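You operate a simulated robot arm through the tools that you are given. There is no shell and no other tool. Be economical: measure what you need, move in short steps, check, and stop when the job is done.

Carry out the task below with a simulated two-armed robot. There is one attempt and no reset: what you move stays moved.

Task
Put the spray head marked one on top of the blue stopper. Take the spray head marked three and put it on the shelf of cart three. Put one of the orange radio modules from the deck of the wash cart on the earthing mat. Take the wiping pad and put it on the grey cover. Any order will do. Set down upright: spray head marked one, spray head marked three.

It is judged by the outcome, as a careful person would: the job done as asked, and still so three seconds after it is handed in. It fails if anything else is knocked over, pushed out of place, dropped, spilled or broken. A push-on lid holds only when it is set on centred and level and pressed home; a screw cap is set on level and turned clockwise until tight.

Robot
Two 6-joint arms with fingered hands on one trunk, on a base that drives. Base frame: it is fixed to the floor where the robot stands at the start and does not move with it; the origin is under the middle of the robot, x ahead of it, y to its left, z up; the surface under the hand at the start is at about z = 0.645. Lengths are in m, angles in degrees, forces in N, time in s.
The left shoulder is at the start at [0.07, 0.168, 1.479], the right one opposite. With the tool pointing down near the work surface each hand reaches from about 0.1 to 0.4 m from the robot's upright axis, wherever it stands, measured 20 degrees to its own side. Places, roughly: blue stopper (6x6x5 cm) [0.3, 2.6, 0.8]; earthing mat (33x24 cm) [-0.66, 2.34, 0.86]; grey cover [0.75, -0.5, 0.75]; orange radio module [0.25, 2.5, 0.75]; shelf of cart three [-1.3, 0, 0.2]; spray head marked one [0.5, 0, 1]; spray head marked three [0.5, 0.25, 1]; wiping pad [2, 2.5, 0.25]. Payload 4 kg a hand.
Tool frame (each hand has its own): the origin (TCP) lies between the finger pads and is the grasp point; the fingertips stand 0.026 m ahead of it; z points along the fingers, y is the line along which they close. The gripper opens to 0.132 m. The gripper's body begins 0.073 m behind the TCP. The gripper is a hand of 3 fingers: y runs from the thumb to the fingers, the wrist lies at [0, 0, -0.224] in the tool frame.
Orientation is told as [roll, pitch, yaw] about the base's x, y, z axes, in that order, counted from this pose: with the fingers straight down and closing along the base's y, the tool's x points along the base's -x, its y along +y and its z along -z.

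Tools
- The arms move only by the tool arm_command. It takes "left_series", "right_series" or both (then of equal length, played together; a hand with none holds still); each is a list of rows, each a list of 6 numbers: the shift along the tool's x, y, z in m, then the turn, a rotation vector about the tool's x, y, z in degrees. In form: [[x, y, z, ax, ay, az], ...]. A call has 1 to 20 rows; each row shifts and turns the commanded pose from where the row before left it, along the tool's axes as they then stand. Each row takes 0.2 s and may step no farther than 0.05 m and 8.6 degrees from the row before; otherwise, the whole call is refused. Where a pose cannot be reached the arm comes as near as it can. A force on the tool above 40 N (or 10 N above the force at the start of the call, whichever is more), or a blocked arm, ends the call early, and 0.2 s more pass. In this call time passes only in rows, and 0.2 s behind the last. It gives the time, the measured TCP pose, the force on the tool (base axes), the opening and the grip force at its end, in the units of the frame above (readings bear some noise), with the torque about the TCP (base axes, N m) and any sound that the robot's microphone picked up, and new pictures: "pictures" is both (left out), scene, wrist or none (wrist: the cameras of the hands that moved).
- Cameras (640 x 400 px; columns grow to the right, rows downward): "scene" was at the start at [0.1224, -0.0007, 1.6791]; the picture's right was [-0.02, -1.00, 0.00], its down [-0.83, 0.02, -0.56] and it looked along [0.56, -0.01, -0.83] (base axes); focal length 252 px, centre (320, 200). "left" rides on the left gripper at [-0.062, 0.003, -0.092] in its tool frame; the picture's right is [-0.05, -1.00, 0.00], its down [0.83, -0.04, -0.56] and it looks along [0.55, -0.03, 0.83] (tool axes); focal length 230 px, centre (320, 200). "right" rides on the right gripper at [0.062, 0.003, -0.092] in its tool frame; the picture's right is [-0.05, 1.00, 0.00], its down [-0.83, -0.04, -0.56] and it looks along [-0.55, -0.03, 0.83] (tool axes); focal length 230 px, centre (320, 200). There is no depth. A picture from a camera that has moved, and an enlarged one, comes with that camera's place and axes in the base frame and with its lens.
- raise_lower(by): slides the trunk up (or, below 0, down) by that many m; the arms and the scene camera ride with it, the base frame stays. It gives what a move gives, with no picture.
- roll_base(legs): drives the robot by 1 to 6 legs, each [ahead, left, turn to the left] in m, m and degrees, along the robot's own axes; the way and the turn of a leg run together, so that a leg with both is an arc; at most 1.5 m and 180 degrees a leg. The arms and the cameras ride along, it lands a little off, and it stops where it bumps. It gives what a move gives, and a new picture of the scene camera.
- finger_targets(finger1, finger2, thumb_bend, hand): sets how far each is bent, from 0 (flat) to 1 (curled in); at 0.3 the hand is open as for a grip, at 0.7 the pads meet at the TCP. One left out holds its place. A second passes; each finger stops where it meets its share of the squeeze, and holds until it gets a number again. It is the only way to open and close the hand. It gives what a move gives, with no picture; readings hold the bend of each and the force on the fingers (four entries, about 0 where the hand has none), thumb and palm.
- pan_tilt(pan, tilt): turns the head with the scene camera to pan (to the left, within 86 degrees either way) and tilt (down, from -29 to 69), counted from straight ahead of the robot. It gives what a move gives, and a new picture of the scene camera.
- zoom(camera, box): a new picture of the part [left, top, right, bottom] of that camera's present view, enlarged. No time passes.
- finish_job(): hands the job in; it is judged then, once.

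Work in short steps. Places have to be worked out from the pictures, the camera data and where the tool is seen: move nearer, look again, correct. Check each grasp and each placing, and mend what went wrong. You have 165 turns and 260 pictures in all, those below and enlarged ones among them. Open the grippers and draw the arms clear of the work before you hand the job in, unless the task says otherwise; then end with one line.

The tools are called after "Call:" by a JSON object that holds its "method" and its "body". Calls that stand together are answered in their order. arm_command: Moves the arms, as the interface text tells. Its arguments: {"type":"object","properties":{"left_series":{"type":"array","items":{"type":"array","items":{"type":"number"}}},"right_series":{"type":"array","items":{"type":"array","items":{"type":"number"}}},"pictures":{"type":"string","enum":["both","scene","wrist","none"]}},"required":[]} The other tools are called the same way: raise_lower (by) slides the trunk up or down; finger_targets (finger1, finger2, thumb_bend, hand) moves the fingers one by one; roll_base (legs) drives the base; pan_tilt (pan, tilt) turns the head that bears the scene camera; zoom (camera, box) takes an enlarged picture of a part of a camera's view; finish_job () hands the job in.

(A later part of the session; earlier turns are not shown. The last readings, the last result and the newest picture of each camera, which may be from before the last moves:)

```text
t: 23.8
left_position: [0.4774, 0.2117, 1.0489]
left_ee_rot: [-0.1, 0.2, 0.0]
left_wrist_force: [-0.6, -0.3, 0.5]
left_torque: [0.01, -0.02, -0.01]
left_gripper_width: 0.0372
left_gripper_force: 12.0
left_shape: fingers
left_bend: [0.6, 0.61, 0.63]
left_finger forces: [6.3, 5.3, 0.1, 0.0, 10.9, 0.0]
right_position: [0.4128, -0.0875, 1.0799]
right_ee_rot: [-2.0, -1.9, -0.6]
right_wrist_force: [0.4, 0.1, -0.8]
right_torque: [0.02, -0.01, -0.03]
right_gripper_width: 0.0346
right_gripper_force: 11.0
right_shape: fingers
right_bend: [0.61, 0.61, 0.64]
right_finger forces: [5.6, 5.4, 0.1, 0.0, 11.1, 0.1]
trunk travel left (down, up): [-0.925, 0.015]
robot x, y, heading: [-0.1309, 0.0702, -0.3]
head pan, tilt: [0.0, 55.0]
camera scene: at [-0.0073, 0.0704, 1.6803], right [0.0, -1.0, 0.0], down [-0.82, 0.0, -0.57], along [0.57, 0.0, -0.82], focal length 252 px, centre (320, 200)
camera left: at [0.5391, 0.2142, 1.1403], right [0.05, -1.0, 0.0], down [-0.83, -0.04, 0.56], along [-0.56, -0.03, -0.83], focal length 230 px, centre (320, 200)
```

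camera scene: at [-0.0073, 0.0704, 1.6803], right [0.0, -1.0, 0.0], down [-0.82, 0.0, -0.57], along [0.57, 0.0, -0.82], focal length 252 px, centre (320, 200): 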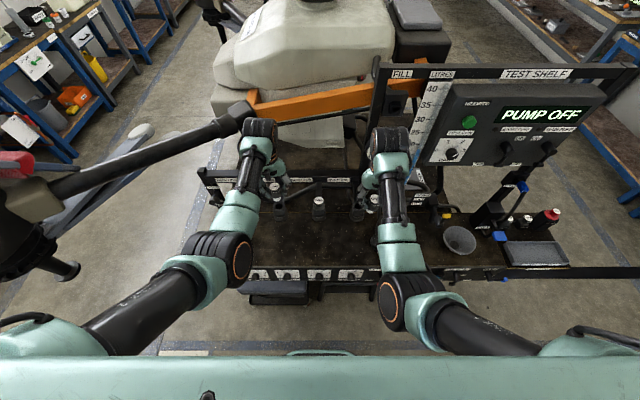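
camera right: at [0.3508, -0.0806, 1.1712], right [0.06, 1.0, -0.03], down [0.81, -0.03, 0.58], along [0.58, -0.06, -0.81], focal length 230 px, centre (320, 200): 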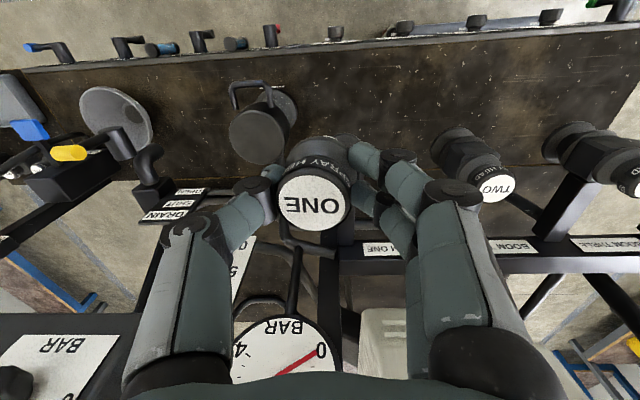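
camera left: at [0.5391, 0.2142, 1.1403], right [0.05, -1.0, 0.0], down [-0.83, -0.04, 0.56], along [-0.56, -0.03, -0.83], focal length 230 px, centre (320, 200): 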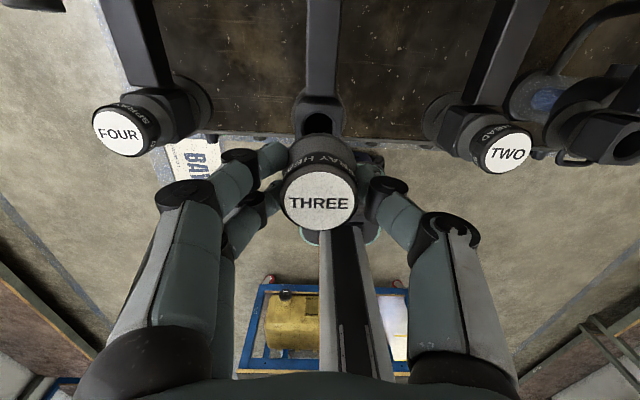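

Both heads are out. I'll raise the left hand a touch and look left and behind-left to see what surrounds the robot before driving.

Call:
{"method": "arm_command", "body": {"left_series": [[0, 0, -0.03, 0, 0, 0]], "pictures": "none"}}

Call:
{"method": "pan_tilt", "body": {"pan": 60, "tilt": 40}}

```text
t: 24.2
left_position: [0.4795, 0.2111, 1.0778]
left_ee_rot: [0.0, 0.1, 0.1]
left_wrist_force: [0.2, -0.9, -0.8]
left_torque: [0.01, 0.04, -0.01]
left_gripper_width: 0.0371
left_gripper_force: 10.8
left_shape: fingers
left_bend: [0.6, 0.61, 0.63]
left_finger forces: [6.3, 5.3, 0.0, 0.0, 10.9, 0.0]
right_position: [0.413, -0.0881, 1.0808]
right_ee_rot: [-2.0, -2.1, -0.6]
right_wrist_force: [-0.8, -0.4, 0.4]
right_torque: [-0.02, -0.02, 0.01]
right_gripper_width: 0.0348
right_gripper_force: 11.2
right_shape: fingers
right_bend: [0.61, 0.61, 0.64]
right_finger forces: [5.6, 5.4, 0.0, 0.0, 11.1, 0.0]
trunk travel left (down, up): [-0.925, 0.015]
robot x, y, heading: [-0.1311, 0.071, -0.1]
head pan, tilt: [0.0, 55.0]
```

```text
t: 25.5
left_position: [0.4788, 0.2119, 1.0784]
left_ee_rot: [-0.2, 0.1, 0.0]
left_wrist_force: [0.2, 0.3, -0.9]
left_torque: [-0.01, 0.0, 0.0]
left_gripper_width: 0.037
left_gripper_force: 11.4
left_shape: fingers
left_bend: [0.6, 0.61, 0.63]
left_finger forces: [6.3, 5.3, 0.0, 0.0, 10.9, 0.0]
right_position: [0.4136, -0.0875, 1.0816]
right_ee_rot: [-2.1, -2.0, -0.6]
right_wrist_force: [-0.3, 0.0, -0.6]
right_torque: [0.01, -0.01, 0.0]
right_gripper_width: 0.0346
right_gripper_force: 10.7
right_shape: fingers
right_bend: [0.61, 0.61, 0.64]
right_finger forces: [5.6, 5.4, 0.1, 0.0, 11.0, 0.0]
trunk travel left (down, up): [-0.925, 0.015]
robot x, y, heading: [-0.1309, 0.0713, 0.1]
head pan, tilt: [60.0, 40.0]
camera scene: at [-0.0363, 0.1442, 1.701], right [0.86, -0.5, 0.0], down [-0.32, -0.56, -0.77], along [0.38, 0.66, -0.64], focal length 252 px, centre (320, 200)
```

scene: 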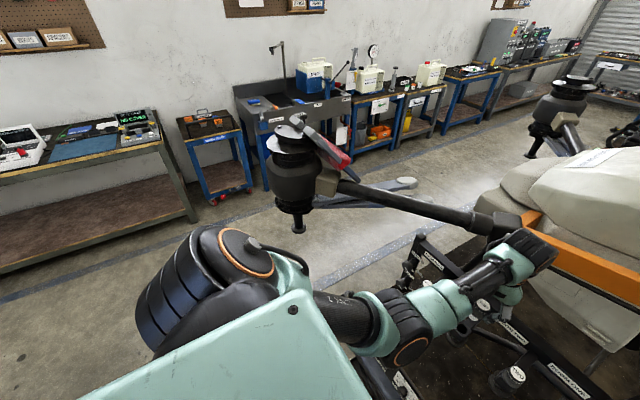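

The drone's boom motor stands near (0.6, 1.55). The wash bay is at y≈2.5. I'll back away, turn left to face it and go part of the way.

Call:
{"method": "roll_base", "body": {"legs": [[-0.3, 0, 0], [0, 0, 90], [1.0, -0.2, 0]]}}

Call:
{"method": "pan_tilt", "body": {"pan": 0, "tilt": 35}}

```text
t: 36.3
left_position: [-0.4291, 1.6756, 1.0786]
left_ee_rot: [-0.2, 0.1, 91.9]
left_wrist_force: [0.3, -0.6, -0.1]
left_torque: [-0.01, -0.02, 0.01]
left_gripper_width: 0.0369
left_gripper_force: 10.8
left_shape: fingers
left_bend: [0.6, 0.61, 0.63]
left_finger forces: [6.1, 5.2, 0.0, 0.0, 10.7, 0.1]
right_position: [-0.1277, 1.6207, 1.0811]
right_ee_rot: [-1.9, -2.1, 91.3]
right_wrist_force: [0.2, 0.5, -0.6]
right_torque: [-0.07, 0.0, -0.02]
right_gripper_width: 0.0343
right_gripper_force: 11.2
right_shape: fingers
right_bend: [0.61, 0.61, 0.64]
right_finger forces: [5.3, 5.5, 0.0, 0.0, 11.0, 0.0]
trunk travel left (down, up): [-0.925, 0.015]
robot x, y, heading: [-0.2676, 1.0756, 91.5]
head pan, tilt: [60.0, 40.0]
camera scene: at [-0.3428, 1.163, 1.7011], right [0.47, 0.88, 0.0], down [0.57, -0.3, -0.77], along [-0.68, 0.36, -0.64], focal length 252 px, centre (320, 200)
```

scene: 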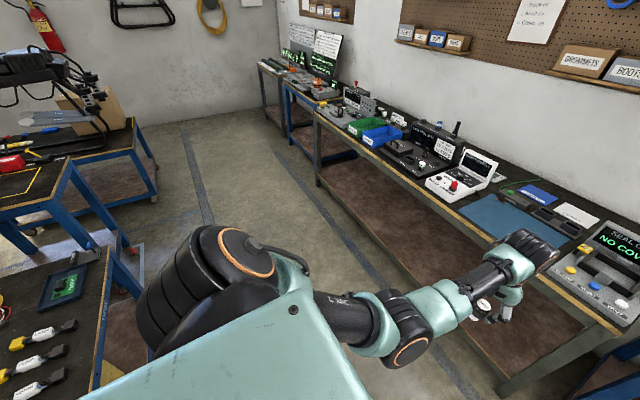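

```text
t: 37.6
left_position: [-0.429, 1.6771, 1.0773]
left_ee_rot: [-0.1, 0.0, 91.9]
left_wrist_force: [0.1, 0.0, -0.7]
left_torque: [0.02, 0.01, -0.04]
left_gripper_width: 0.0367
left_gripper_force: 10.9
left_shape: fingers
left_bend: [0.6, 0.61, 0.63]
left_finger forces: [6.3, 5.3, 0.0, 0.0, 10.6, 0.0]
right_position: [-0.1272, 1.6217, 1.0798]
right_ee_rot: [-2.1, -2.1, 91.1]
right_wrist_force: [-0.1, 0.2, -0.1]
right_torque: [-0.02, -0.02, -0.01]
right_gripper_width: 0.0344
right_gripper_force: 10.6
right_shape: fingers
right_bend: [0.61, 0.61, 0.64]
right_finger forces: [5.4, 5.5, 0.0, 0.0, 11.2, 0.0]
trunk travel left (down, up): [-0.925, 0.015]
robot x, y, heading: [-0.2645, 1.071, 92.0]
head pan, tilt: [0.0, 35.0]
camera scene: at [-0.2706, 1.2119, 1.7086], right [1.0, 0.03, 0.0], down [0.02, -0.57, -0.82], along [-0.03, 0.82, -0.57], focal length 252 px, centre (320, 200)
```

scene: 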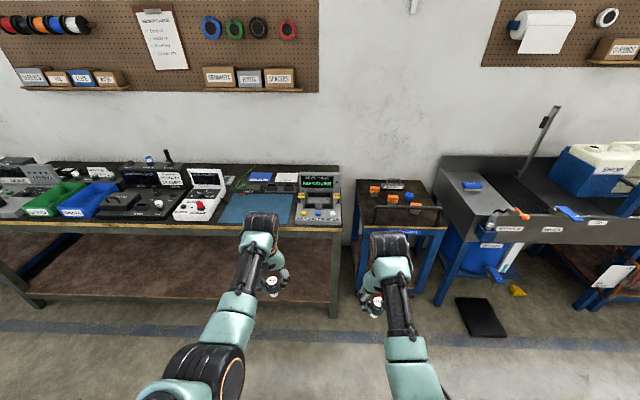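

Call:
{"method": "zoom", "body": {"camera": "scene", "box": [340, 150, 540, 275]}}

Call:
{"method": "zoom", "body": {"camera": "scene", "box": [170, 140, 370, 265]}}

```text
3.20 times, centred on (440, 212) of scene
camera zoom: at [-0.2706, 1.2119, 1.7086], right [1.0, 0.03, 0.0], down [0.02, -0.57, -0.82], along [-0.03, 0.82, -0.57], focal length 807 px, centre (-64, 160)
```

zoom: 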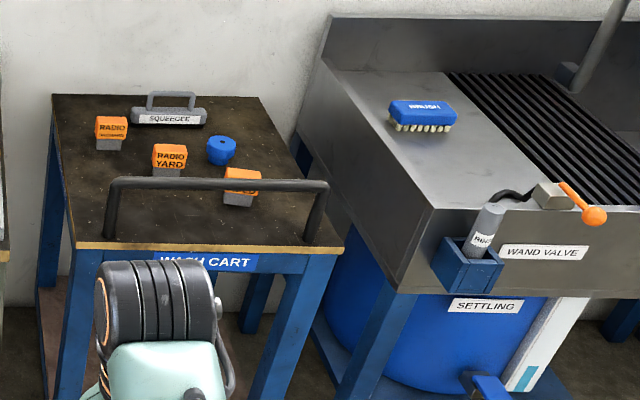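

```text
3.20 times, centred on (270, 202) of scene
camera zoom: at [-0.2706, 1.2119, 1.7086], right [1.0, 0.03, 0.0], down [0.02, -0.57, -0.82], along [-0.03, 0.82, -0.57], focal length 807 px, centre (480, 192)
```

zoom: 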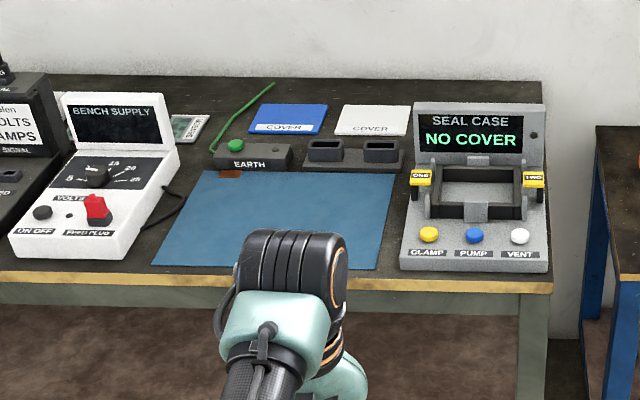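

The wash cart, stopper and radios are in view: stopper near (0.26, 2.60), deck rail top ≈0.86 at y≈2.36. I'll drive up so the right hand can reach the stopper.

Call:
{"method": "roll_base", "body": {"legs": [[0, 0, -1.7], [0.45, -0.37, 0], [0.4, 0, 0]]}}

```text
t: 43.4
left_position: [-0.0512, 2.5305, 1.0791]
left_ee_rot: [0.0, 0.0, 90.5]
left_wrist_force: [0.3, -0.5, 0.0]
left_torque: [0.02, 0.01, 0.0]
left_gripper_width: 0.0369
left_gripper_force: 10.9
left_shape: fingers
left_bend: [0.6, 0.61, 0.63]
left_finger forces: [6.2, 5.4, 0.0, 0.0, 10.7, 0.0]
right_position: [0.2473, 2.467, 1.0814]
right_ee_rot: [-2.0, -2.0, 90.0]
right_wrist_force: [-0.7, -0.2, 0.1]
right_torque: [-0.01, -0.02, -0.01]
right_gripper_width: 0.0346
right_gripper_force: 10.8
right_shape: fingers
right_bend: [0.61, 0.61, 0.64]
right_finger forces: [5.4, 5.6, 0.0, 0.1, 11.0, 0.0]
trunk travel left (down, up): [-0.925, 0.015]
robot x, y, heading: [0.0935, 1.9241, 90.5]
head pan, tilt: [0.0, 35.0]
camera scene: at [0.0949, 2.0612, 1.7088], right [1.0, 0.01, 0.0], down [0.0, -0.57, -0.82], along [-0.01, 0.82, -0.57], focal length 252 px, centre (320, 200)
```

scene: 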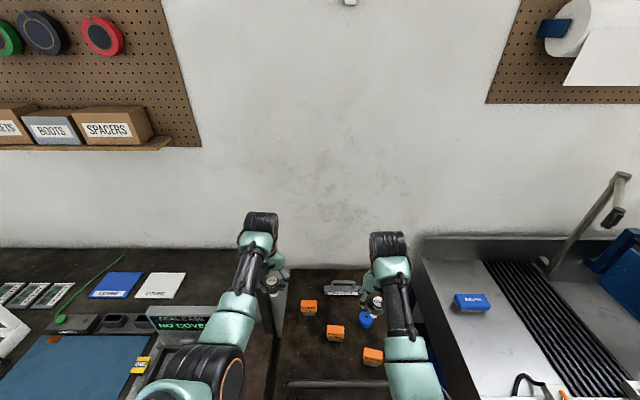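

Tilt the head down and look through the right hand's camera.

Call:
{"method": "pan_tilt", "body": {"pan": 0, "tilt": 55}}

Call:
{"method": "zoom", "body": {"camera": "right", "box": [0, 0, 640, 400]}}

Call:
{"method": "zoom", "body": {"camera": "scene", "box": [240, 120, 440, 245]}}

```text
t: 44.2
left_position: [-0.0519, 2.5326, 1.0776]
left_ee_rot: [-0.1, 0.1, 90.5]
left_wrist_force: [-0.2, 0.6, -1.1]
left_torque: [-0.05, -0.02, 0.03]
left_gripper_width: 0.0371
left_gripper_force: 10.8
left_shape: fingers
left_bend: [0.6, 0.61, 0.63]
left_finger forces: [6.1, 5.2, 0.0, 0.1, 10.6, 0.0]
right_position: [0.2479, 2.4706, 1.0801]
right_ee_rot: [-2.1, -1.8, 89.9]
right_wrist_force: [0.3, -0.1, -0.9]
right_torque: [0.0, 0.01, -0.01]
right_gripper_width: 0.0344
right_gripper_force: 11.4
right_shape: fingers
right_bend: [0.61, 0.61, 0.64]
right_finger forces: [5.3, 5.5, 0.0, 0.1, 11.1, 0.0]
trunk travel left (down, up): [-0.925, 0.015]
robot x, y, heading: [0.091, 1.9282, 90.4]
head pan, tilt: [0.0, 55.0]
camera scene: at [0.0949, 2.0491, 1.6803], right [1.0, 0.01, 0.0], down [0.01, -0.82, -0.57], along [0.0, 0.57, -0.82], focal length 252 px, centre (320, 200)
```

scene: 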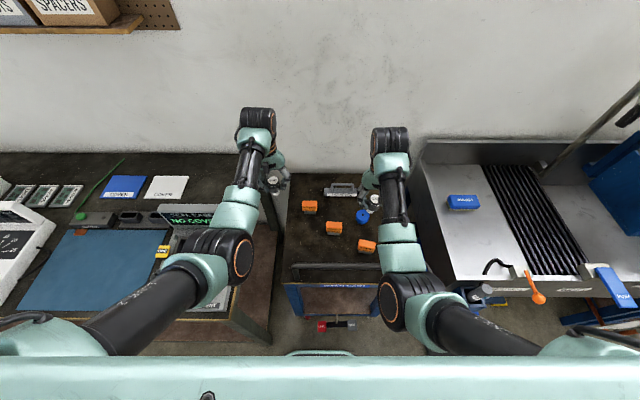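

```text
1.00 times, centred on (320, 200) of right (not enlarged: the box is as wide or as high as the picture)
camera zoom: at [0.2423, 2.4065, 1.1709], right [-1.0, 0.06, -0.03], down [0.03, 0.81, 0.58], along [0.06, 0.58, -0.81], focal length 230 px, centre (320, 200)
```

zoom: 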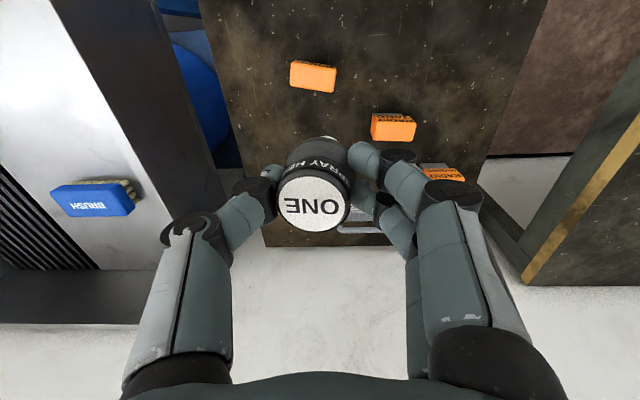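

```text
3.20 times, centred on (340, 182) of scene
camera zoom: at [0.0949, 2.0491, 1.6803], right [1.0, 0.01, 0.0], down [0.01, -0.82, -0.57], along [0.0, 0.57, -0.82], focal length 807 px, centre (256, 256)
```

zoom: 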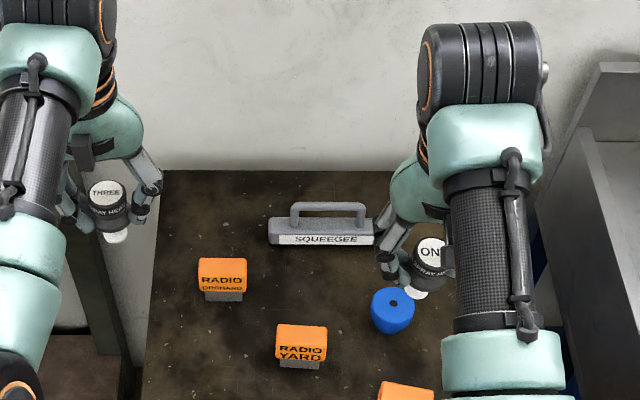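

Stopper triangulates to about (0.274, 2.61), top z≈0.78; the head is ≈7 cm long with a white stem end. Level the right hand and bring it above the stopper.

Call:
{"method": "arm_command", "body": {"right_series": [[-0.035, -0.006, 0, -2.0, 2.0, 0], [-0.035, -0.006, 0, 0, 0, 0], [-0.035, -0.007, 0, 0, 0, 0], [-0.036, -0.007, 0, 0, 0, 0]], "pictures": "none"}}

Call:
{"method": "raise_lower", "body": {"by": -0.12}}

Call:
{"method": "zoom", "body": {"camera": "scene", "box": [260, 120, 460, 245]}}

Call:
{"method": "zoom", "body": {"camera": "right", "box": [200, 60, 440, 210]}}

```text
t: 45.2
left_position: [-0.0538, 2.5324, 1.077]
left_ee_rot: [-0.1, 0.1, 90.4]
left_wrist_force: [-0.6, 0.0, -1.0]
left_torque: [-0.01, 0.0, 0.02]
left_gripper_width: 0.0367
left_gripper_force: 11.1
left_shape: fingers
left_bend: [0.6, 0.61, 0.63]
left_finger forces: [6.2, 5.2, 0.0, 0.0, 10.8, 0.0]
right_position: [0.2742, 2.606, 1.0791]
right_ee_rot: [0.0, 0.2, 89.9]
right_wrist_force: [-0.4, -0.4, -0.9]
right_torque: [0.06, 0.02, -0.03]
right_gripper_width: 0.034
right_gripper_force: 11.5
right_shape: fingers
right_bend: [0.61, 0.61, 0.64]
right_finger forces: [5.3, 5.4, 0.0, 0.0, 11.2, 0.0]
trunk travel left (down, up): [-0.925, 0.015]
robot x, y, heading: [0.0964, 1.9241, 90.5]
head pan, tilt: [0.0, 55.0]
```

```text
t: 46.7
left_position: [-0.052, 2.5316, 0.9586]
left_ee_rot: [-0.1, 0.0, 90.6]
left_wrist_force: [1.2, 0.1, -1.2]
left_torque: [-0.02, -0.03, -0.02]
left_gripper_width: 0.0367
left_gripper_force: 11.1
left_shape: fingers
left_bend: [0.6, 0.61, 0.63]
left_finger forces: [6.3, 5.4, 0.0, 0.0, 10.7, 0.0]
right_position: [0.274, 2.6089, 0.9635]
right_ee_rot: [0.0, 0.0, 89.7]
right_wrist_force: [-0.4, 0.5, 0.3]
right_torque: [-0.01, -0.01, -0.04]
right_gripper_width: 0.034
right_gripper_force: 11.2
right_shape: fingers
right_bend: [0.61, 0.61, 0.64]
right_finger forces: [5.3, 5.4, 0.0, 0.0, 11.3, 0.0]
trunk travel left (down, up): [-0.805, 0.135]
robot x, y, heading: [0.0951, 1.9256, 90.2]
head pan, tilt: [0.0, 55.0]
```

```text
3.20 times, centred on (360, 182) of scene
camera zoom: at [0.0949, 2.0476, 1.5604], right [1.0, 0.01, 0.0], down [0.01, -0.82, -0.57], along [0.0, 0.57, -0.82], focal length 807 px, centre (192, 256)
```

zoom: 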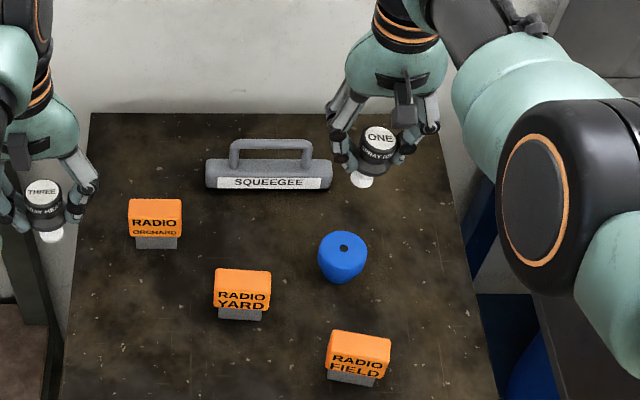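

```text
2.67 times, centred on (320, 135) of right
camera zoom: at [0.2715, 2.5463, 1.056], right [-1.0, 0.05, 0.0], down [0.05, 0.83, 0.55], along [0.03, 0.55, -0.83], focal length 614 px, centre (320, 373)
```

zoom: 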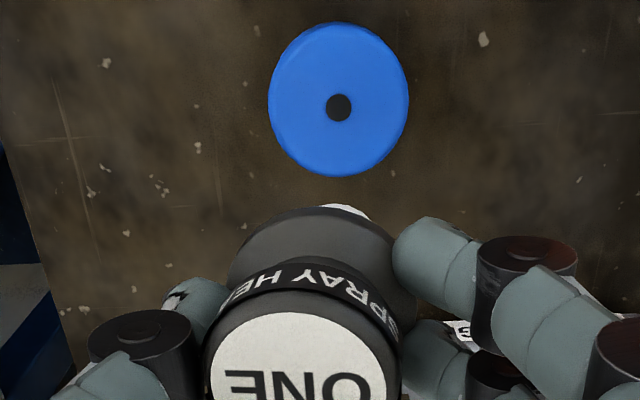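

Better fix: stopper top centre at (0.268, 2.593, 0.796); head's axis sits about (+0.0035, −0.003) from the TCP. Shift and lower most of the way.

Call:
{"method": "arm_command", "body": {"right_series": [[0.013, 0.0095, 0, 0, 0, 0], [0, 0, 0.03, 0, 0, 0], [0, 0, 0.03, 0, 0, 0], [0, 0, 0.018, 0, 0, 0]], "pictures": "none"}}

Call:
{"method": "zoom", "body": {"camera": "scene", "box": [320, 150, 440, 225]}}

Call:
{"method": "zoom", "body": {"camera": "right", "box": [200, 60, 440, 210]}}

```text
t: 47.7
left_position: [-0.0518, 2.5324, 0.9575]
left_ee_rot: [-0.1, 0.0, 90.4]
left_wrist_force: [-0.4, 0.3, -0.7]
left_torque: [-0.01, -0.01, -0.01]
left_gripper_width: 0.0368
left_gripper_force: 10.5
left_shape: fingers
left_bend: [0.6, 0.61, 0.63]
left_finger forces: [6.3, 5.3, 0.0, 0.0, 10.7, 0.0]
right_position: [0.2674, 2.5821, 0.8905]
right_ee_rot: [0.0, -0.2, 89.8]
right_wrist_force: [0.4, -0.2, -1.2]
right_torque: [-0.02, 0.01, 0.0]
right_gripper_width: 0.0341
right_gripper_force: 10.5
right_shape: fingers
right_bend: [0.61, 0.61, 0.64]
right_finger forces: [5.2, 5.4, 0.1, 0.1, 11.2, 0.0]
right hand out of reach, approached as far as the arm can: row 3, 4
trunk travel left (down, up): [-0.805, 0.135]
robot x, y, heading: [0.0948, 1.9231, 90.5]
head pan, tilt: [0.0, 55.0]
```

```text
5.33 times, centred on (380, 188) of scene
camera zoom: at [0.0952, 2.0473, 1.5604], right [1.0, 0.01, 0.0], down [0.01, -0.82, -0.57], along [0.0, 0.57, -0.82], focal length 1346 px, centre (0, 267)
```

zoom: 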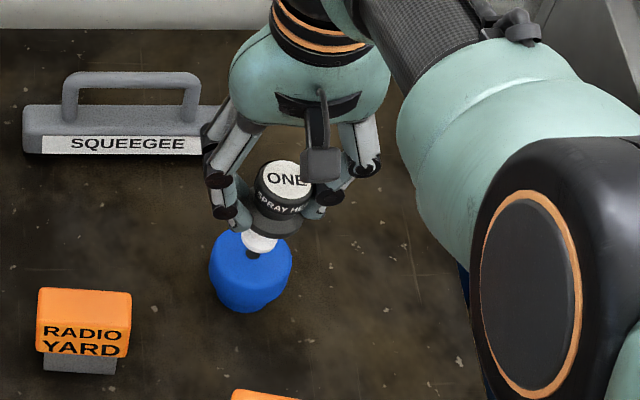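

```text
2.67 times, centred on (320, 135) of right
camera zoom: at [0.2651, 2.5199, 0.9836], right [-1.0, 0.06, 0.0], down [0.05, 0.83, 0.56], along [0.03, 0.56, -0.83], focal length 614 px, centre (320, 373)
```

zoom: 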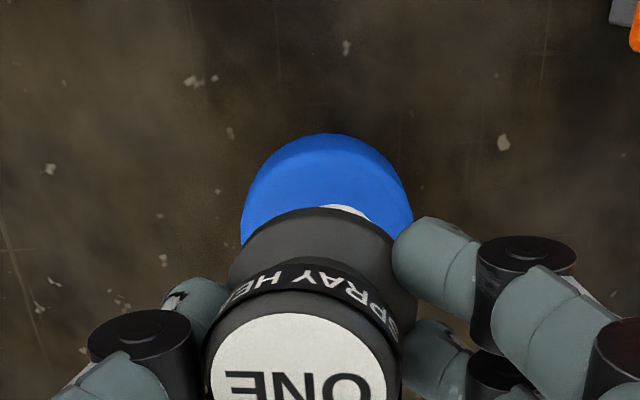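

The arm ran out of reach a little. I'll raise the hand, lower the trunk to gain reach, then re-check the pose.

Call:
{"method": "arm_command", "body": {"right_series": [[0, 0, -0.04, 0, 0, 0], [0, 0, -0.04, 0, 0, 0]], "pictures": "none"}}

Call:
{"method": "raise_lower", "body": {"by": -0.07}}

```text
t: 48.3
left_position: [-0.0522, 2.5327, 0.9585]
left_ee_rot: [-0.2, 0.0, 90.5]
left_wrist_force: [-0.8, 0.7, -0.3]
left_torque: [-0.02, 0.03, -0.07]
left_gripper_width: 0.0368
left_gripper_force: 10.9
left_shape: fingers
left_bend: [0.6, 0.61, 0.63]
left_finger forces: [6.2, 5.3, 0.1, 0.0, 10.7, 0.0]
right_position: [0.2685, 2.5814, 0.9705]
right_ee_rot: [0.1, 0.0, 89.9]
right_wrist_force: [1.0, 0.4, -1.6]
right_torque: [0.02, -0.02, -0.02]
right_gripper_width: 0.0338
right_gripper_force: 11.0
right_shape: fingers
right_bend: [0.61, 0.61, 0.64]
right_finger forces: [5.2, 5.3, 0.0, 0.0, 11.3, 0.0]
trunk travel left (down, up): [-0.805, 0.135]
robot x, y, heading: [0.0939, 1.9244, 90.4]
head pan, tilt: [0.0, 55.0]
```

```text
t: 49.4
left_position: [-0.0518, 2.5323, 0.8878]
left_ee_rot: [0.0, -0.1, 90.5]
left_wrist_force: [-0.5, -0.6, -0.8]
left_torque: [0.02, 0.0, 0.0]
left_gripper_width: 0.0369
left_gripper_force: 10.8
left_shape: fingers
left_bend: [0.6, 0.61, 0.63]
left_finger forces: [6.2, 5.3, 0.0, 0.0, 10.7, 0.0]
right_position: [0.2685, 2.5829, 0.8992]
right_ee_rot: [-0.1, 0.0, 89.8]
right_wrist_force: [0.4, -1.1, 0.3]
right_torque: [0.02, 0.02, 0.01]
right_gripper_width: 0.034
right_gripper_force: 11.1
right_shape: fingers
right_bend: [0.61, 0.61, 0.64]
right_finger forces: [5.3, 5.3, 0.0, 0.1, 11.3, 0.1]
trunk travel left (down, up): [-0.735, 0.205]
robot x, y, heading: [0.0932, 1.9239, 90.3]
head pan, tilt: [0.0, 55.0]
```

Shift to over the stopper axis and look.

Call:
{"method": "arm_command", "body": {"right_series": [[-0.0135, 0.004, 0, 0, 0, 0], [0, 0, 0.015, 0, 0, 0]], "pictures": "none"}}

Call:
{"method": "zoom", "body": {"camera": "scene", "box": [320, 120, 440, 195]}}

Call:
{"method": "zoom", "body": {"camera": "right", "box": [200, 60, 440, 210]}}

```text
t: 50.0
left_position: [-0.0527, 2.5322, 0.8876]
left_ee_rot: [-0.1, 0.2, 90.5]
left_wrist_force: [0.4, -0.4, -0.9]
left_torque: [-0.01, -0.02, -0.02]
left_gripper_width: 0.037
left_gripper_force: 10.8
left_shape: fingers
left_bend: [0.6, 0.61, 0.63]
left_finger forces: [6.3, 5.3, 0.0, 0.0, 10.8, 0.0]
right_position: [0.2646, 2.5974, 0.8844]
right_ee_rot: [-0.1, 0.0, 89.8]
right_wrist_force: [-0.6, -0.5, -0.2]
right_torque: [-0.01, 0.02, -0.01]
right_gripper_width: 0.0338
right_gripper_force: 11.0
right_shape: fingers
right_bend: [0.61, 0.61, 0.64]
right_finger forces: [5.2, 5.3, 0.0, 0.0, 11.3, 0.0]
trunk travel left (down, up): [-0.735, 0.205]
robot x, y, heading: [0.0963, 1.9251, 90.3]
head pan, tilt: [0.0, 55.0]
```

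```text
5.33 times, centred on (380, 158) of scene
camera zoom: at [0.0951, 2.0479, 1.4903], right [1.0, 0.01, 0.0], down [0.01, -0.82, -0.57], along [0.0, 0.57, -0.82], focal length 1346 px, centre (0, 427)
```

zoom: 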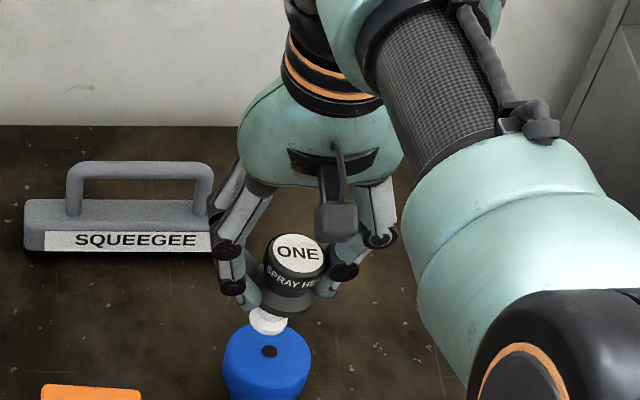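

```text
2.67 times, centred on (320, 135) of right
camera zoom: at [0.2623, 2.5352, 0.9776], right [-1.0, 0.06, 0.0], down [0.05, 0.83, 0.55], along [0.03, 0.55, -0.83], focal length 614 px, centre (320, 373)
```

zoom: 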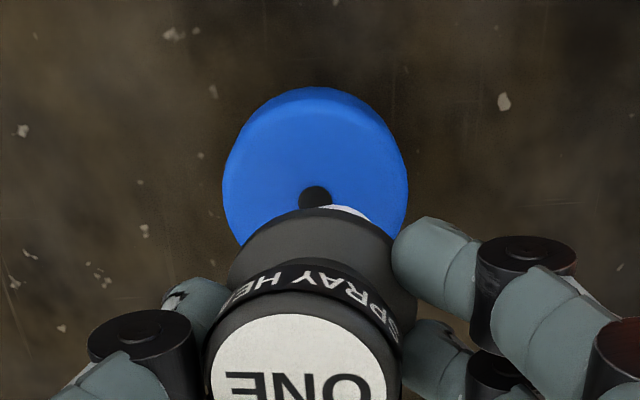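

The head seems slightly tilted in the grip (stem toward −x). Zoom in to measure.

Call:
{"method": "zoom", "body": {"camera": "scene", "box": [350, 150, 398, 198]}}

```text
8.33 times, centred on (374, 174) of scene
camera zoom: at [0.0951, 2.0479, 1.4903], right [1.0, 0.01, 0.0], down [0.01, -0.82, -0.57], along [0.0, 0.57, -0.82], focal length 2102 px, centre (-130, 417)
```

zoom: 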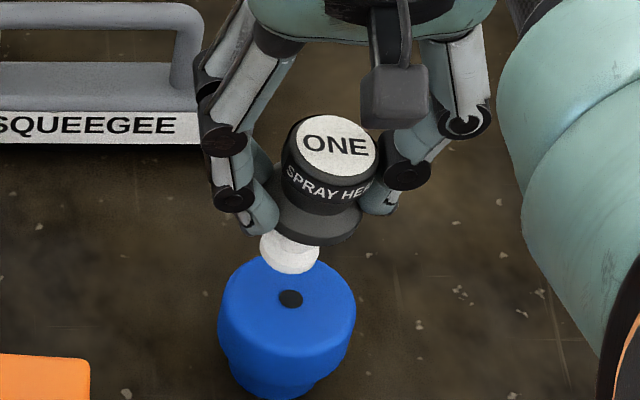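

Tilt is about 4°. Rotate the hand +4° about tool x to make the head upright and look again.

Call:
{"method": "arm_command", "body": {"right_series": [[0, 0.002, 0, 4, 0, 0]], "pictures": "none"}}

Call:
{"method": "zoom", "body": {"camera": "scene", "box": [350, 150, 398, 198]}}

Call:
{"method": "zoom", "body": {"camera": "right", "box": [240, 110, 400, 210]}}

```text
t: 50.4
left_position: [-0.0527, 2.5336, 0.8885]
left_ee_rot: [-0.1, 0.1, 90.6]
left_wrist_force: [0.5, -0.3, 0.4]
left_torque: [0.01, 0.01, 0.01]
left_gripper_width: 0.0368
left_gripper_force: 10.7
left_shape: fingers
left_bend: [0.6, 0.61, 0.63]
left_finger forces: [6.2, 5.3, 0.0, 0.0, 10.7, 0.1]
right_position: [0.2627, 2.5955, 0.8839]
right_ee_rot: [-4.0, 0.0, 89.8]
right_wrist_force: [0.1, 0.4, -0.9]
right_torque: [-0.01, 0.02, 0.01]
right_gripper_width: 0.0341
right_gripper_force: 11.6
right_shape: fingers
right_bend: [0.61, 0.61, 0.64]
right_finger forces: [5.3, 5.4, 0.0, 0.0, 11.3, 0.1]
trunk travel left (down, up): [-0.735, 0.205]
robot x, y, heading: [0.093, 1.9251, 90.4]
head pan, tilt: [0.0, 55.0]
```

```text
8.33 times, centred on (374, 174) of scene
camera zoom: at [0.0937, 2.0482, 1.4903], right [1.0, 0.01, 0.0], down [0.01, -0.82, -0.57], along [0.0, 0.57, -0.82], focal length 2102 px, centre (-130, 417)
```

zoom: 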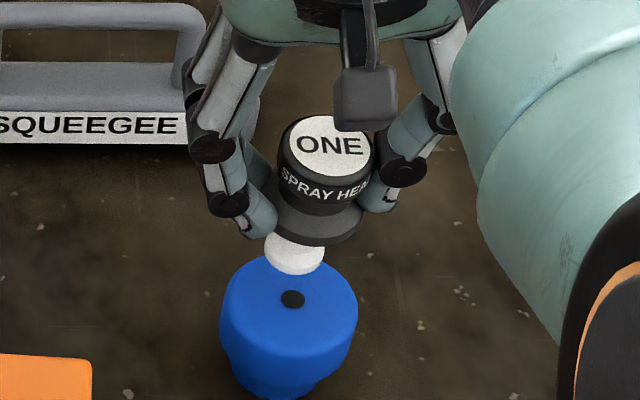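

```text
4.00 times, centred on (320, 160) of right
camera zoom: at [0.2529, 2.5351, 0.9769], right [-1.0, 0.06, -0.07], down [0.01, 0.83, 0.56], along [0.09, 0.55, -0.83], focal length 920 px, centre (320, 360)
```

zoom: 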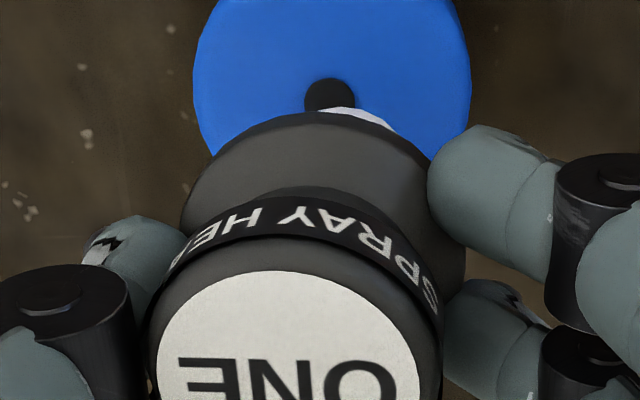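

Now upright within ~1.5°; stem centre is within a few mm of the stopper's axis. Lower gently.

Call:
{"method": "arm_command", "body": {"right_series": [[0, -0.0015, 0.006, 0, 0, 0], [0, 0, 0.005, 0, 0, 0], [0, 0, 0.003, 0, 0, 0]], "pictures": "none"}}

Call:
{"method": "zoom", "body": {"camera": "scene", "box": [350, 150, 398, 198]}}

```text
t: 51.2
left_position: [-0.0524, 2.533, 0.8881]
left_ee_rot: [-0.1, 0.0, 90.5]
left_wrist_force: [0.6, -0.8, 0.4]
left_torque: [0.02, -0.01, 0.01]
left_gripper_width: 0.0368
left_gripper_force: 11.5
left_shape: fingers
left_bend: [0.6, 0.61, 0.63]
left_finger forces: [6.1, 5.3, 0.0, 0.1, 10.7, 0.0]
right_position: [0.266, 2.5975, 0.8703]
right_ee_rot: [-4.0, 0.0, 89.8]
right_wrist_force: [-0.1, 0.5, -0.5]
right_torque: [-0.02, 0.0, -0.03]
right_gripper_width: 0.034
right_gripper_force: 11.3
right_shape: fingers
right_bend: [0.61, 0.61, 0.64]
right_finger forces: [5.2, 5.4, 0.1, 0.1, 11.3, 0.0]
trunk travel left (down, up): [-0.735, 0.205]
robot x, y, heading: [0.094, 1.9241, 90.2]
head pan, tilt: [0.0, 55.0]
```

```text
8.33 times, centred on (374, 174) of scene
camera zoom: at [0.0951, 2.048, 1.4903], right [1.0, 0.01, 0.0], down [0.01, -0.82, -0.57], along [0.0, 0.57, -0.82], focal length 2102 px, centre (-130, 417)
```

zoom: 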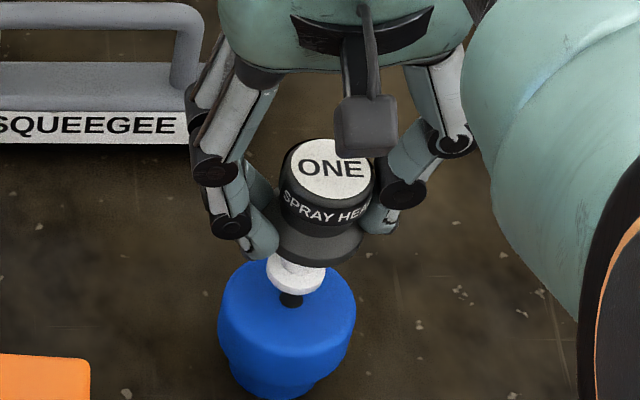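

Stem is lined up with the hole; keep lowering in fine steps until contact.

Call:
{"method": "arm_command", "body": {"right_series": [[0, 0.0005, 0.004, 0, 0, 0], [0, 0, 0.003, 0, 0, 0], [0, 0, 0.003, 0, 0, 0]], "pictures": "none"}}

Call:
{"method": "zoom", "body": {"camera": "scene", "box": [350, 150, 398, 198]}}

```text
t: 52.0
left_position: [-0.0515, 2.5332, 0.8886]
left_ee_rot: [-0.1, 0.1, 90.4]
left_wrist_force: [1.0, 0.1, -0.7]
left_torque: [0.0, -0.01, 0.0]
left_gripper_width: 0.0367
left_gripper_force: 11.3
left_shape: fingers
left_bend: [0.6, 0.61, 0.63]
left_finger forces: [6.3, 5.3, 0.0, 0.0, 10.7, 0.0]
right_position: [0.2647, 2.5962, 0.8603]
right_ee_rot: [-4.0, 0.0, 89.8]
right_wrist_force: [0.7, 0.0, 0.1]
right_torque: [0.0, 0.0, 0.01]
right_gripper_width: 0.0341
right_gripper_force: 11.0
right_shape: fingers
right_bend: [0.61, 0.61, 0.64]
right_finger forces: [5.2, 5.4, 0.1, 0.0, 11.3, 0.0]
trunk travel left (down, up): [-0.735, 0.205]
robot x, y, heading: [0.094, 1.9247, 90.2]
head pan, tilt: [0.0, 55.0]
```

```text
8.33 times, centred on (374, 174) of scene
camera zoom: at [0.0947, 2.0481, 1.4903], right [1.0, 0.01, 0.0], down [0.01, -0.82, -0.57], along [0.0, 0.57, -0.82], focal length 2102 px, centre (-130, 417)
```

zoom: 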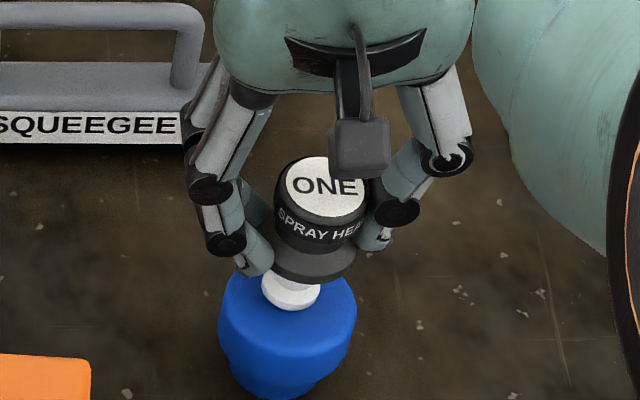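

No contact yet; a few more fine steps.

Call:
{"method": "arm_command", "body": {"right_series": [[0, -0.0005, 0.003, 0, 0, 0], [0, 0, 0.003, 0, 0, 0], [0, 0, 0.002, 0, 0, 0]], "pictures": "none"}}

Call:
{"method": "zoom", "body": {"camera": "scene", "box": [350, 150, 398, 198]}}

```text
t: 52.8
left_position: [-0.0535, 2.531, 0.8891]
left_ee_rot: [-0.2, -0.2, 90.6]
left_wrist_force: [-0.3, 0.8, -0.8]
left_torque: [-0.02, -0.05, -0.03]
left_gripper_width: 0.0366
left_gripper_force: 10.7
left_shape: fingers
left_bend: [0.6, 0.61, 0.63]
left_finger forces: [6.1, 5.3, 0.1, 0.0, 10.7, 0.1]
right_position: [0.2662, 2.5935, 0.8578]
right_ee_rot: [-4.1, -0.5, 89.9]
right_wrist_force: [0.2, 2.0, 17.9]
right_torque: [0.06, -0.12, 0.03]
right_gripper_width: 0.0338
right_gripper_force: 16.2
right_shape: fingers
right_bend: [0.62, 0.62, 0.64]
right_finger forces: [6.6, 7.9, 0.0, 0.0, 17.4, 0.0]
right hand out of reach, approached as far as the arm can: row 3
trunk travel left (down, up): [-0.735, 0.205]
robot x, y, heading: [0.0974, 1.9241, 90.4]
head pan, tilt: [0.0, 55.0]
```

```text
8.33 times, centred on (374, 174) of scene
camera zoom: at [0.0937, 2.0448, 1.4909], right [1.0, 0.01, 0.0], down [0.01, -0.82, -0.58], along [0.0, 0.58, -0.82], focal length 2102 px, centre (-130, 417)
```

zoom: 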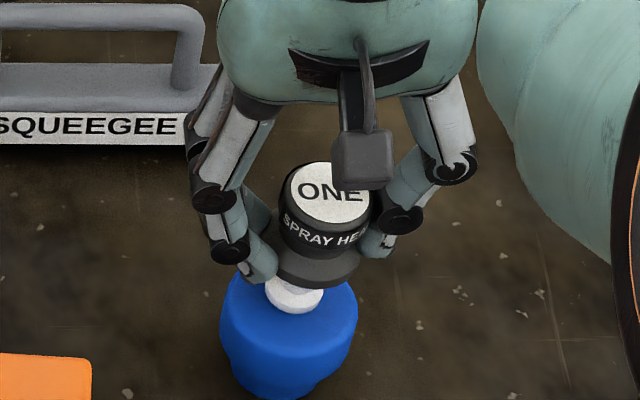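

Contact (18 N). Ease up 2 mm and open the fingers a little.

Call:
{"method": "arm_command", "body": {"right_series": [[0, 0, -0.003, 0, 0, 0]], "pictures": "none"}}

Call:
{"method": "finger_targets", "body": {"hand": "right", "finger1": 0.57, "finger2": 0.57, "thumb_bend": 0.6}}

Call:
{"method": "zoom", "body": {"camera": "scene", "box": [350, 150, 398, 198]}}

```text
t: 53.2
left_position: [-0.0514, 2.5321, 0.8889]
left_ee_rot: [-0.3, 0.0, 90.5]
left_wrist_force: [-0.3, -0.7, -0.2]
left_torque: [-0.01, 0.03, -0.02]
left_gripper_width: 0.0366
left_gripper_force: 11.1
left_shape: fingers
left_bend: [0.6, 0.61, 0.63]
left_finger forces: [6.2, 5.3, 0.0, 0.1, 10.7, 0.0]
right_position: [0.2665, 2.5921, 0.8581]
right_ee_rot: [-4.0, -0.1, 89.9]
right_wrist_force: [-0.9, 2.0, 16.7]
right_torque: [0.06, -0.09, 0.05]
right_gripper_width: 0.0337
right_gripper_force: 15.7
right_shape: fingers
right_bend: [0.62, 0.62, 0.64]
right_finger forces: [5.9, 8.0, 0.0, 0.0, 16.6, 0.0]
trunk travel left (down, up): [-0.735, 0.205]
robot x, y, heading: [0.0971, 1.9221, 90.7]
head pan, tilt: [0.0, 55.0]
```

```text
t: 54.2
left_position: [-0.052, 2.5326, 0.8884]
left_ee_rot: [0.0, 0.0, 90.4]
left_wrist_force: [0.6, 0.3, -0.1]
left_torque: [0.0, 0.0, 0.0]
left_gripper_width: 0.0367
left_gripper_force: 11.3
left_shape: fingers
left_bend: [0.6, 0.61, 0.63]
left_finger forces: [6.2, 5.3, 0.0, 0.0, 10.7, 0.0]
right_position: [0.2674, 2.5937, 0.8555]
right_ee_rot: [-4.0, 0.2, 89.8]
right_wrist_force: [-0.4, -0.4, 0.0]
right_torque: [0.0, 0.0, -0.02]
right_gripper_width: 0.0413
right_gripper_force: 0.1
right_shape: fingers
right_bend: [0.56, 0.56, 0.6]
right_finger forces: [0.1, 0.1, 0.1, 0.1, 0.1, 0.0]
trunk travel left (down, up): [-0.735, 0.205]
robot x, y, heading: [0.0916, 1.926, 90.5]
head pan, tilt: [0.0, 55.0]
```

```text
8.33 times, centred on (374, 174) of scene
camera zoom: at [0.0948, 2.048, 1.4903], right [1.0, 0.01, 0.0], down [0.01, -0.82, -0.57], along [0.0, 0.57, -0.82], focal length 2102 px, centre (-130, 417)
```

zoom: 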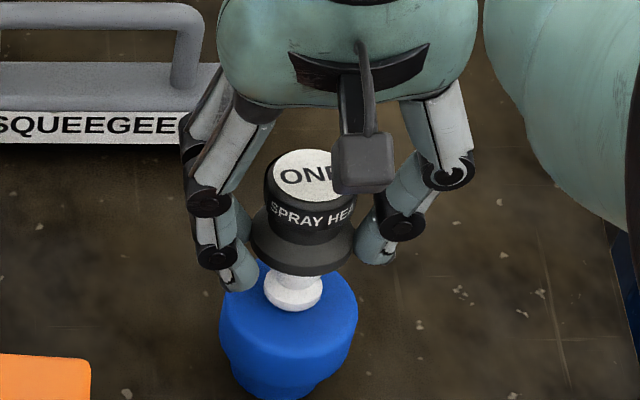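

Released and standing. Open the hand wider, then rise.

Call:
{"method": "finger_targets", "body": {"hand": "right", "finger1": 0.45, "finger2": 0.45, "thumb_bend": 0.45}}

Call:
{"method": "zoom", "body": {"camera": "scene", "box": [350, 150, 398, 198]}}

Call:
{"method": "zoom", "body": {"camera": "right", "box": [200, 60, 440, 260]}}

```text
t: 55.2
left_position: [-0.0527, 2.5323, 0.8866]
left_ee_rot: [-0.1, 0.1, 90.5]
left_wrist_force: [0.4, -0.4, -0.2]
left_torque: [0.01, 0.0, 0.01]
left_gripper_width: 0.0366
left_gripper_force: 11.1
left_shape: fingers
left_bend: [0.6, 0.61, 0.63]
left_finger forces: [6.2, 5.3, 0.0, 0.0, 10.7, 0.0]
right_position: [0.2671, 2.5916, 0.8558]
right_ee_rot: [-4.1, 0.0, 89.8]
right_wrist_force: [-0.8, 0.5, 0.5]
right_torque: [-0.01, -0.02, 0.02]
right_gripper_width: 0.0841
right_gripper_force: 0.1
right_shape: fingers
right_bend: [0.45, 0.45, 0.45]
right_finger forces: [0.1, 0.0, 0.1, 0.1, 0.0, 0.0]
trunk travel left (down, up): [-0.735, 0.205]
robot x, y, heading: [0.0961, 1.9249, 90.3]
head pan, tilt: [0.0, 55.0]
```

```text
8.33 times, centred on (374, 174) of scene
camera zoom: at [0.0949, 2.048, 1.4903], right [1.0, 0.01, 0.0], down [0.01, -0.82, -0.57], along [0.0, 0.57, -0.82], focal length 2102 px, centre (-130, 417)
```

zoom: 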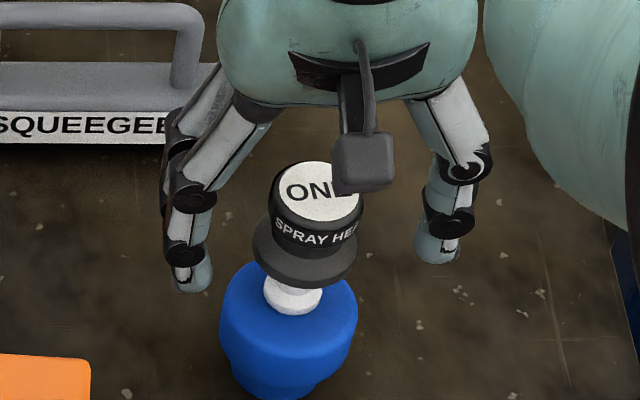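

```text
2.00 times, centred on (320, 160) of right
camera zoom: at [0.2578, 2.5321, 0.9492], right [-1.0, 0.05, -0.07], down [0.01, 0.83, 0.56], along [0.09, 0.55, -0.83], focal length 460 px, centre (320, 280)
```

zoom: 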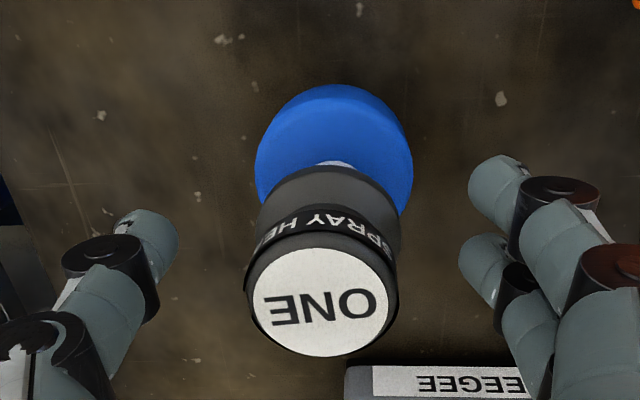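

Head one stands freely on the stopper. Raise the right hand and level it, then look over the deck.

Call:
{"method": "arm_command", "body": {"right_series": [[0, 0, -0.03, 0, 0, 0], [0, 0, -0.04, 0, 0, 0], [0, 0, -0.04, 0, 0, 0], [0.03, 0, 0, -4, 0, 0]], "pictures": "both"}}

```text
t: 56.2
left_position: [-0.0517, 2.5328, 0.8885]
left_ee_rot: [-0.1, 0.1, 90.5]
left_wrist_force: [0.4, -0.3, -0.5]
left_torque: [-0.02, -0.03, 0.02]
left_gripper_width: 0.0369
left_gripper_force: 10.7
left_shape: fingers
left_bend: [0.6, 0.61, 0.63]
left_finger forces: [6.2, 5.3, 0.0, 0.0, 10.7, 0.0]
right_position: [0.2509, 2.6189, 0.9557]
right_ee_rot: [-0.2, 0.2, 89.8]
right_wrist_force: [0.0, 0.2, 0.4]
right_torque: [0.02, 0.02, -0.04]
right_gripper_width: 0.0839
right_gripper_force: 0.1
right_shape: fingers
right_bend: [0.45, 0.45, 0.45]
right_finger forces: [0.1, 0.0, 0.0, 0.1, 0.1, 0.0]
right hand out of reach, approached as far as the arm can: row 1, 2, 3, 4
trunk travel left (down, up): [-0.735, 0.205]
robot x, y, heading: [0.0938, 1.9241, 90.3]
head pan, tilt: [0.0, 55.0]
camera scene: at [0.0958, 2.0485, 1.4903], right [1.0, 0.01, 0.0], down [0.01, -0.82, -0.57], along [0.0, 0.57, -0.82], focal length 252 px, centre (320, 200)
camera right: at [0.2489, 2.5579, 1.0494], right [-1.0, 0.06, 0.0], down [0.05, 0.83, 0.55], along [0.03, 0.55, -0.83], focal length 230 px, centre (320, 200)
```

scene: 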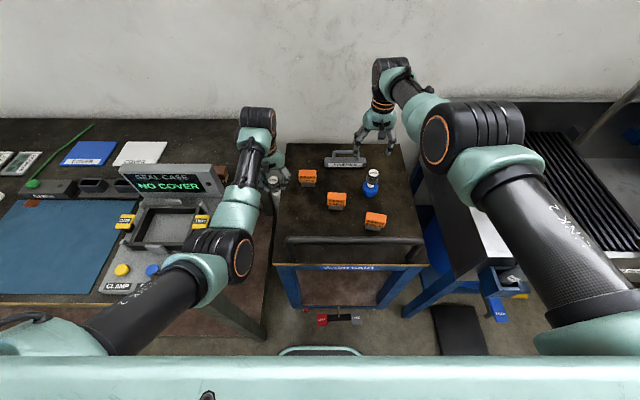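
right: 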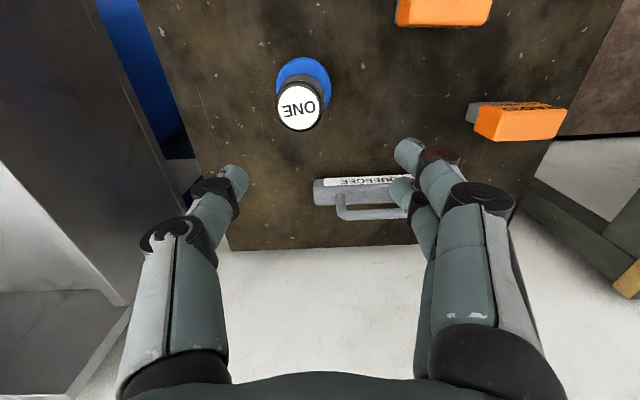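

Head one stands upright on the stopper. Radio FIELD at about (0.273, 2.456) is handiest for the right hand; I'll move back over it at this height (fingertips clear the head by 6 cm).

Call:
{"method": "arm_command", "body": {"right_series": [[0.04, -0.005, -0.01, 0, 0, 0], [0.04, -0.006, -0.01, 0, 0, 0], [0.042, -0.006, 0, 0, 0, 0], [0.042, -0.005, 0, 0, 0, 0]], "pictures": "both"}}

Call:
{"method": "zoom", "body": {"camera": "scene", "box": [280, 150, 430, 250]}}

```text
t: 57.2
left_position: [-0.0524, 2.532, 0.8867]
left_ee_rot: [-0.1, 0.0, 90.5]
left_wrist_force: [0.0, 0.6, -0.3]
left_torque: [-0.02, 0.04, 0.01]
left_gripper_width: 0.0369
left_gripper_force: 11.3
left_shape: fingers
left_bend: [0.6, 0.61, 0.63]
left_finger forces: [6.2, 5.4, 0.0, 0.1, 10.7, 0.0]
right_position: [0.2496, 2.6207, 0.9582]
right_ee_rot: [0.0, 0.1, 89.8]
right_wrist_force: [-0.1, 0.3, -0.6]
right_torque: [0.04, -0.01, 0.0]
right_gripper_width: 0.0843
right_gripper_force: 0.0
right_shape: fingers
right_bend: [0.45, 0.45, 0.45]
right_finger forces: [0.0, 0.0, 0.1, 0.0, 0.0, 0.1]
right hand out of reach, approached as far as the arm can: row 1, 2, 3, 4
trunk travel left (down, up): [-0.735, 0.205]
robot x, y, heading: [0.1001, 1.9196, 90.4]
head pan, tilt: [0.0, 55.0]
camera scene: at [0.0949, 2.0479, 1.4903], right [1.0, 0.01, 0.0], down [0.01, -0.82, -0.57], along [0.0, 0.57, -0.82], focal length 252 px, centre (320, 200)
camera right: at [0.248, 2.5579, 1.0511], right [-1.0, 0.05, 0.0], down [0.05, 0.83, 0.55], along [0.03, 0.55, -0.83], focal length 230 px, centre (320, 200)
```

scene: 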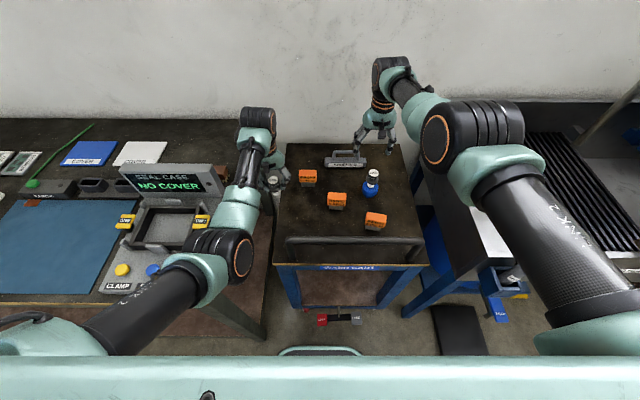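
right: 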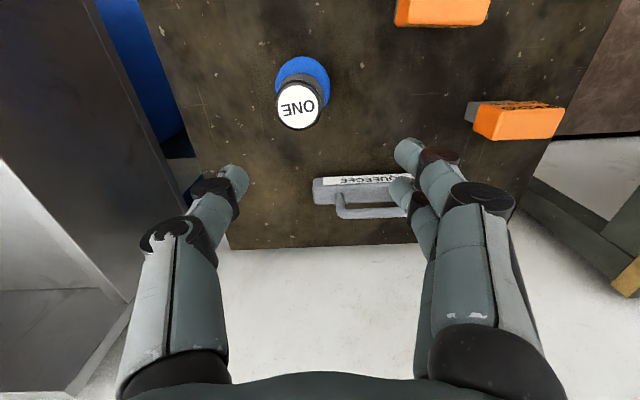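

```text
4.00 times, centred on (355, 200) of scene
camera zoom: at [0.0949, 2.0479, 1.4903], right [1.0, 0.01, 0.0], down [0.01, -0.82, -0.57], along [0.0, 0.57, -0.82], focal length 1009 px, centre (180, 200)
```

zoom: 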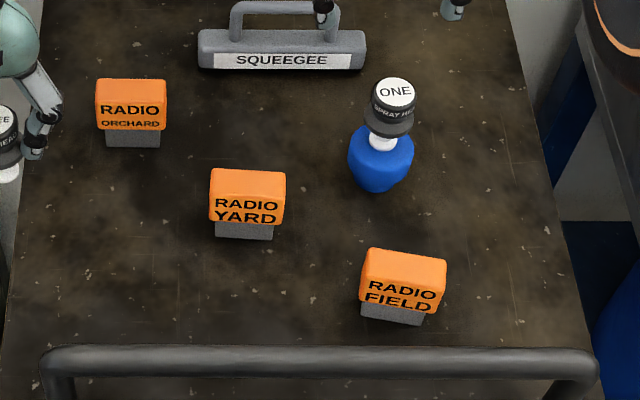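

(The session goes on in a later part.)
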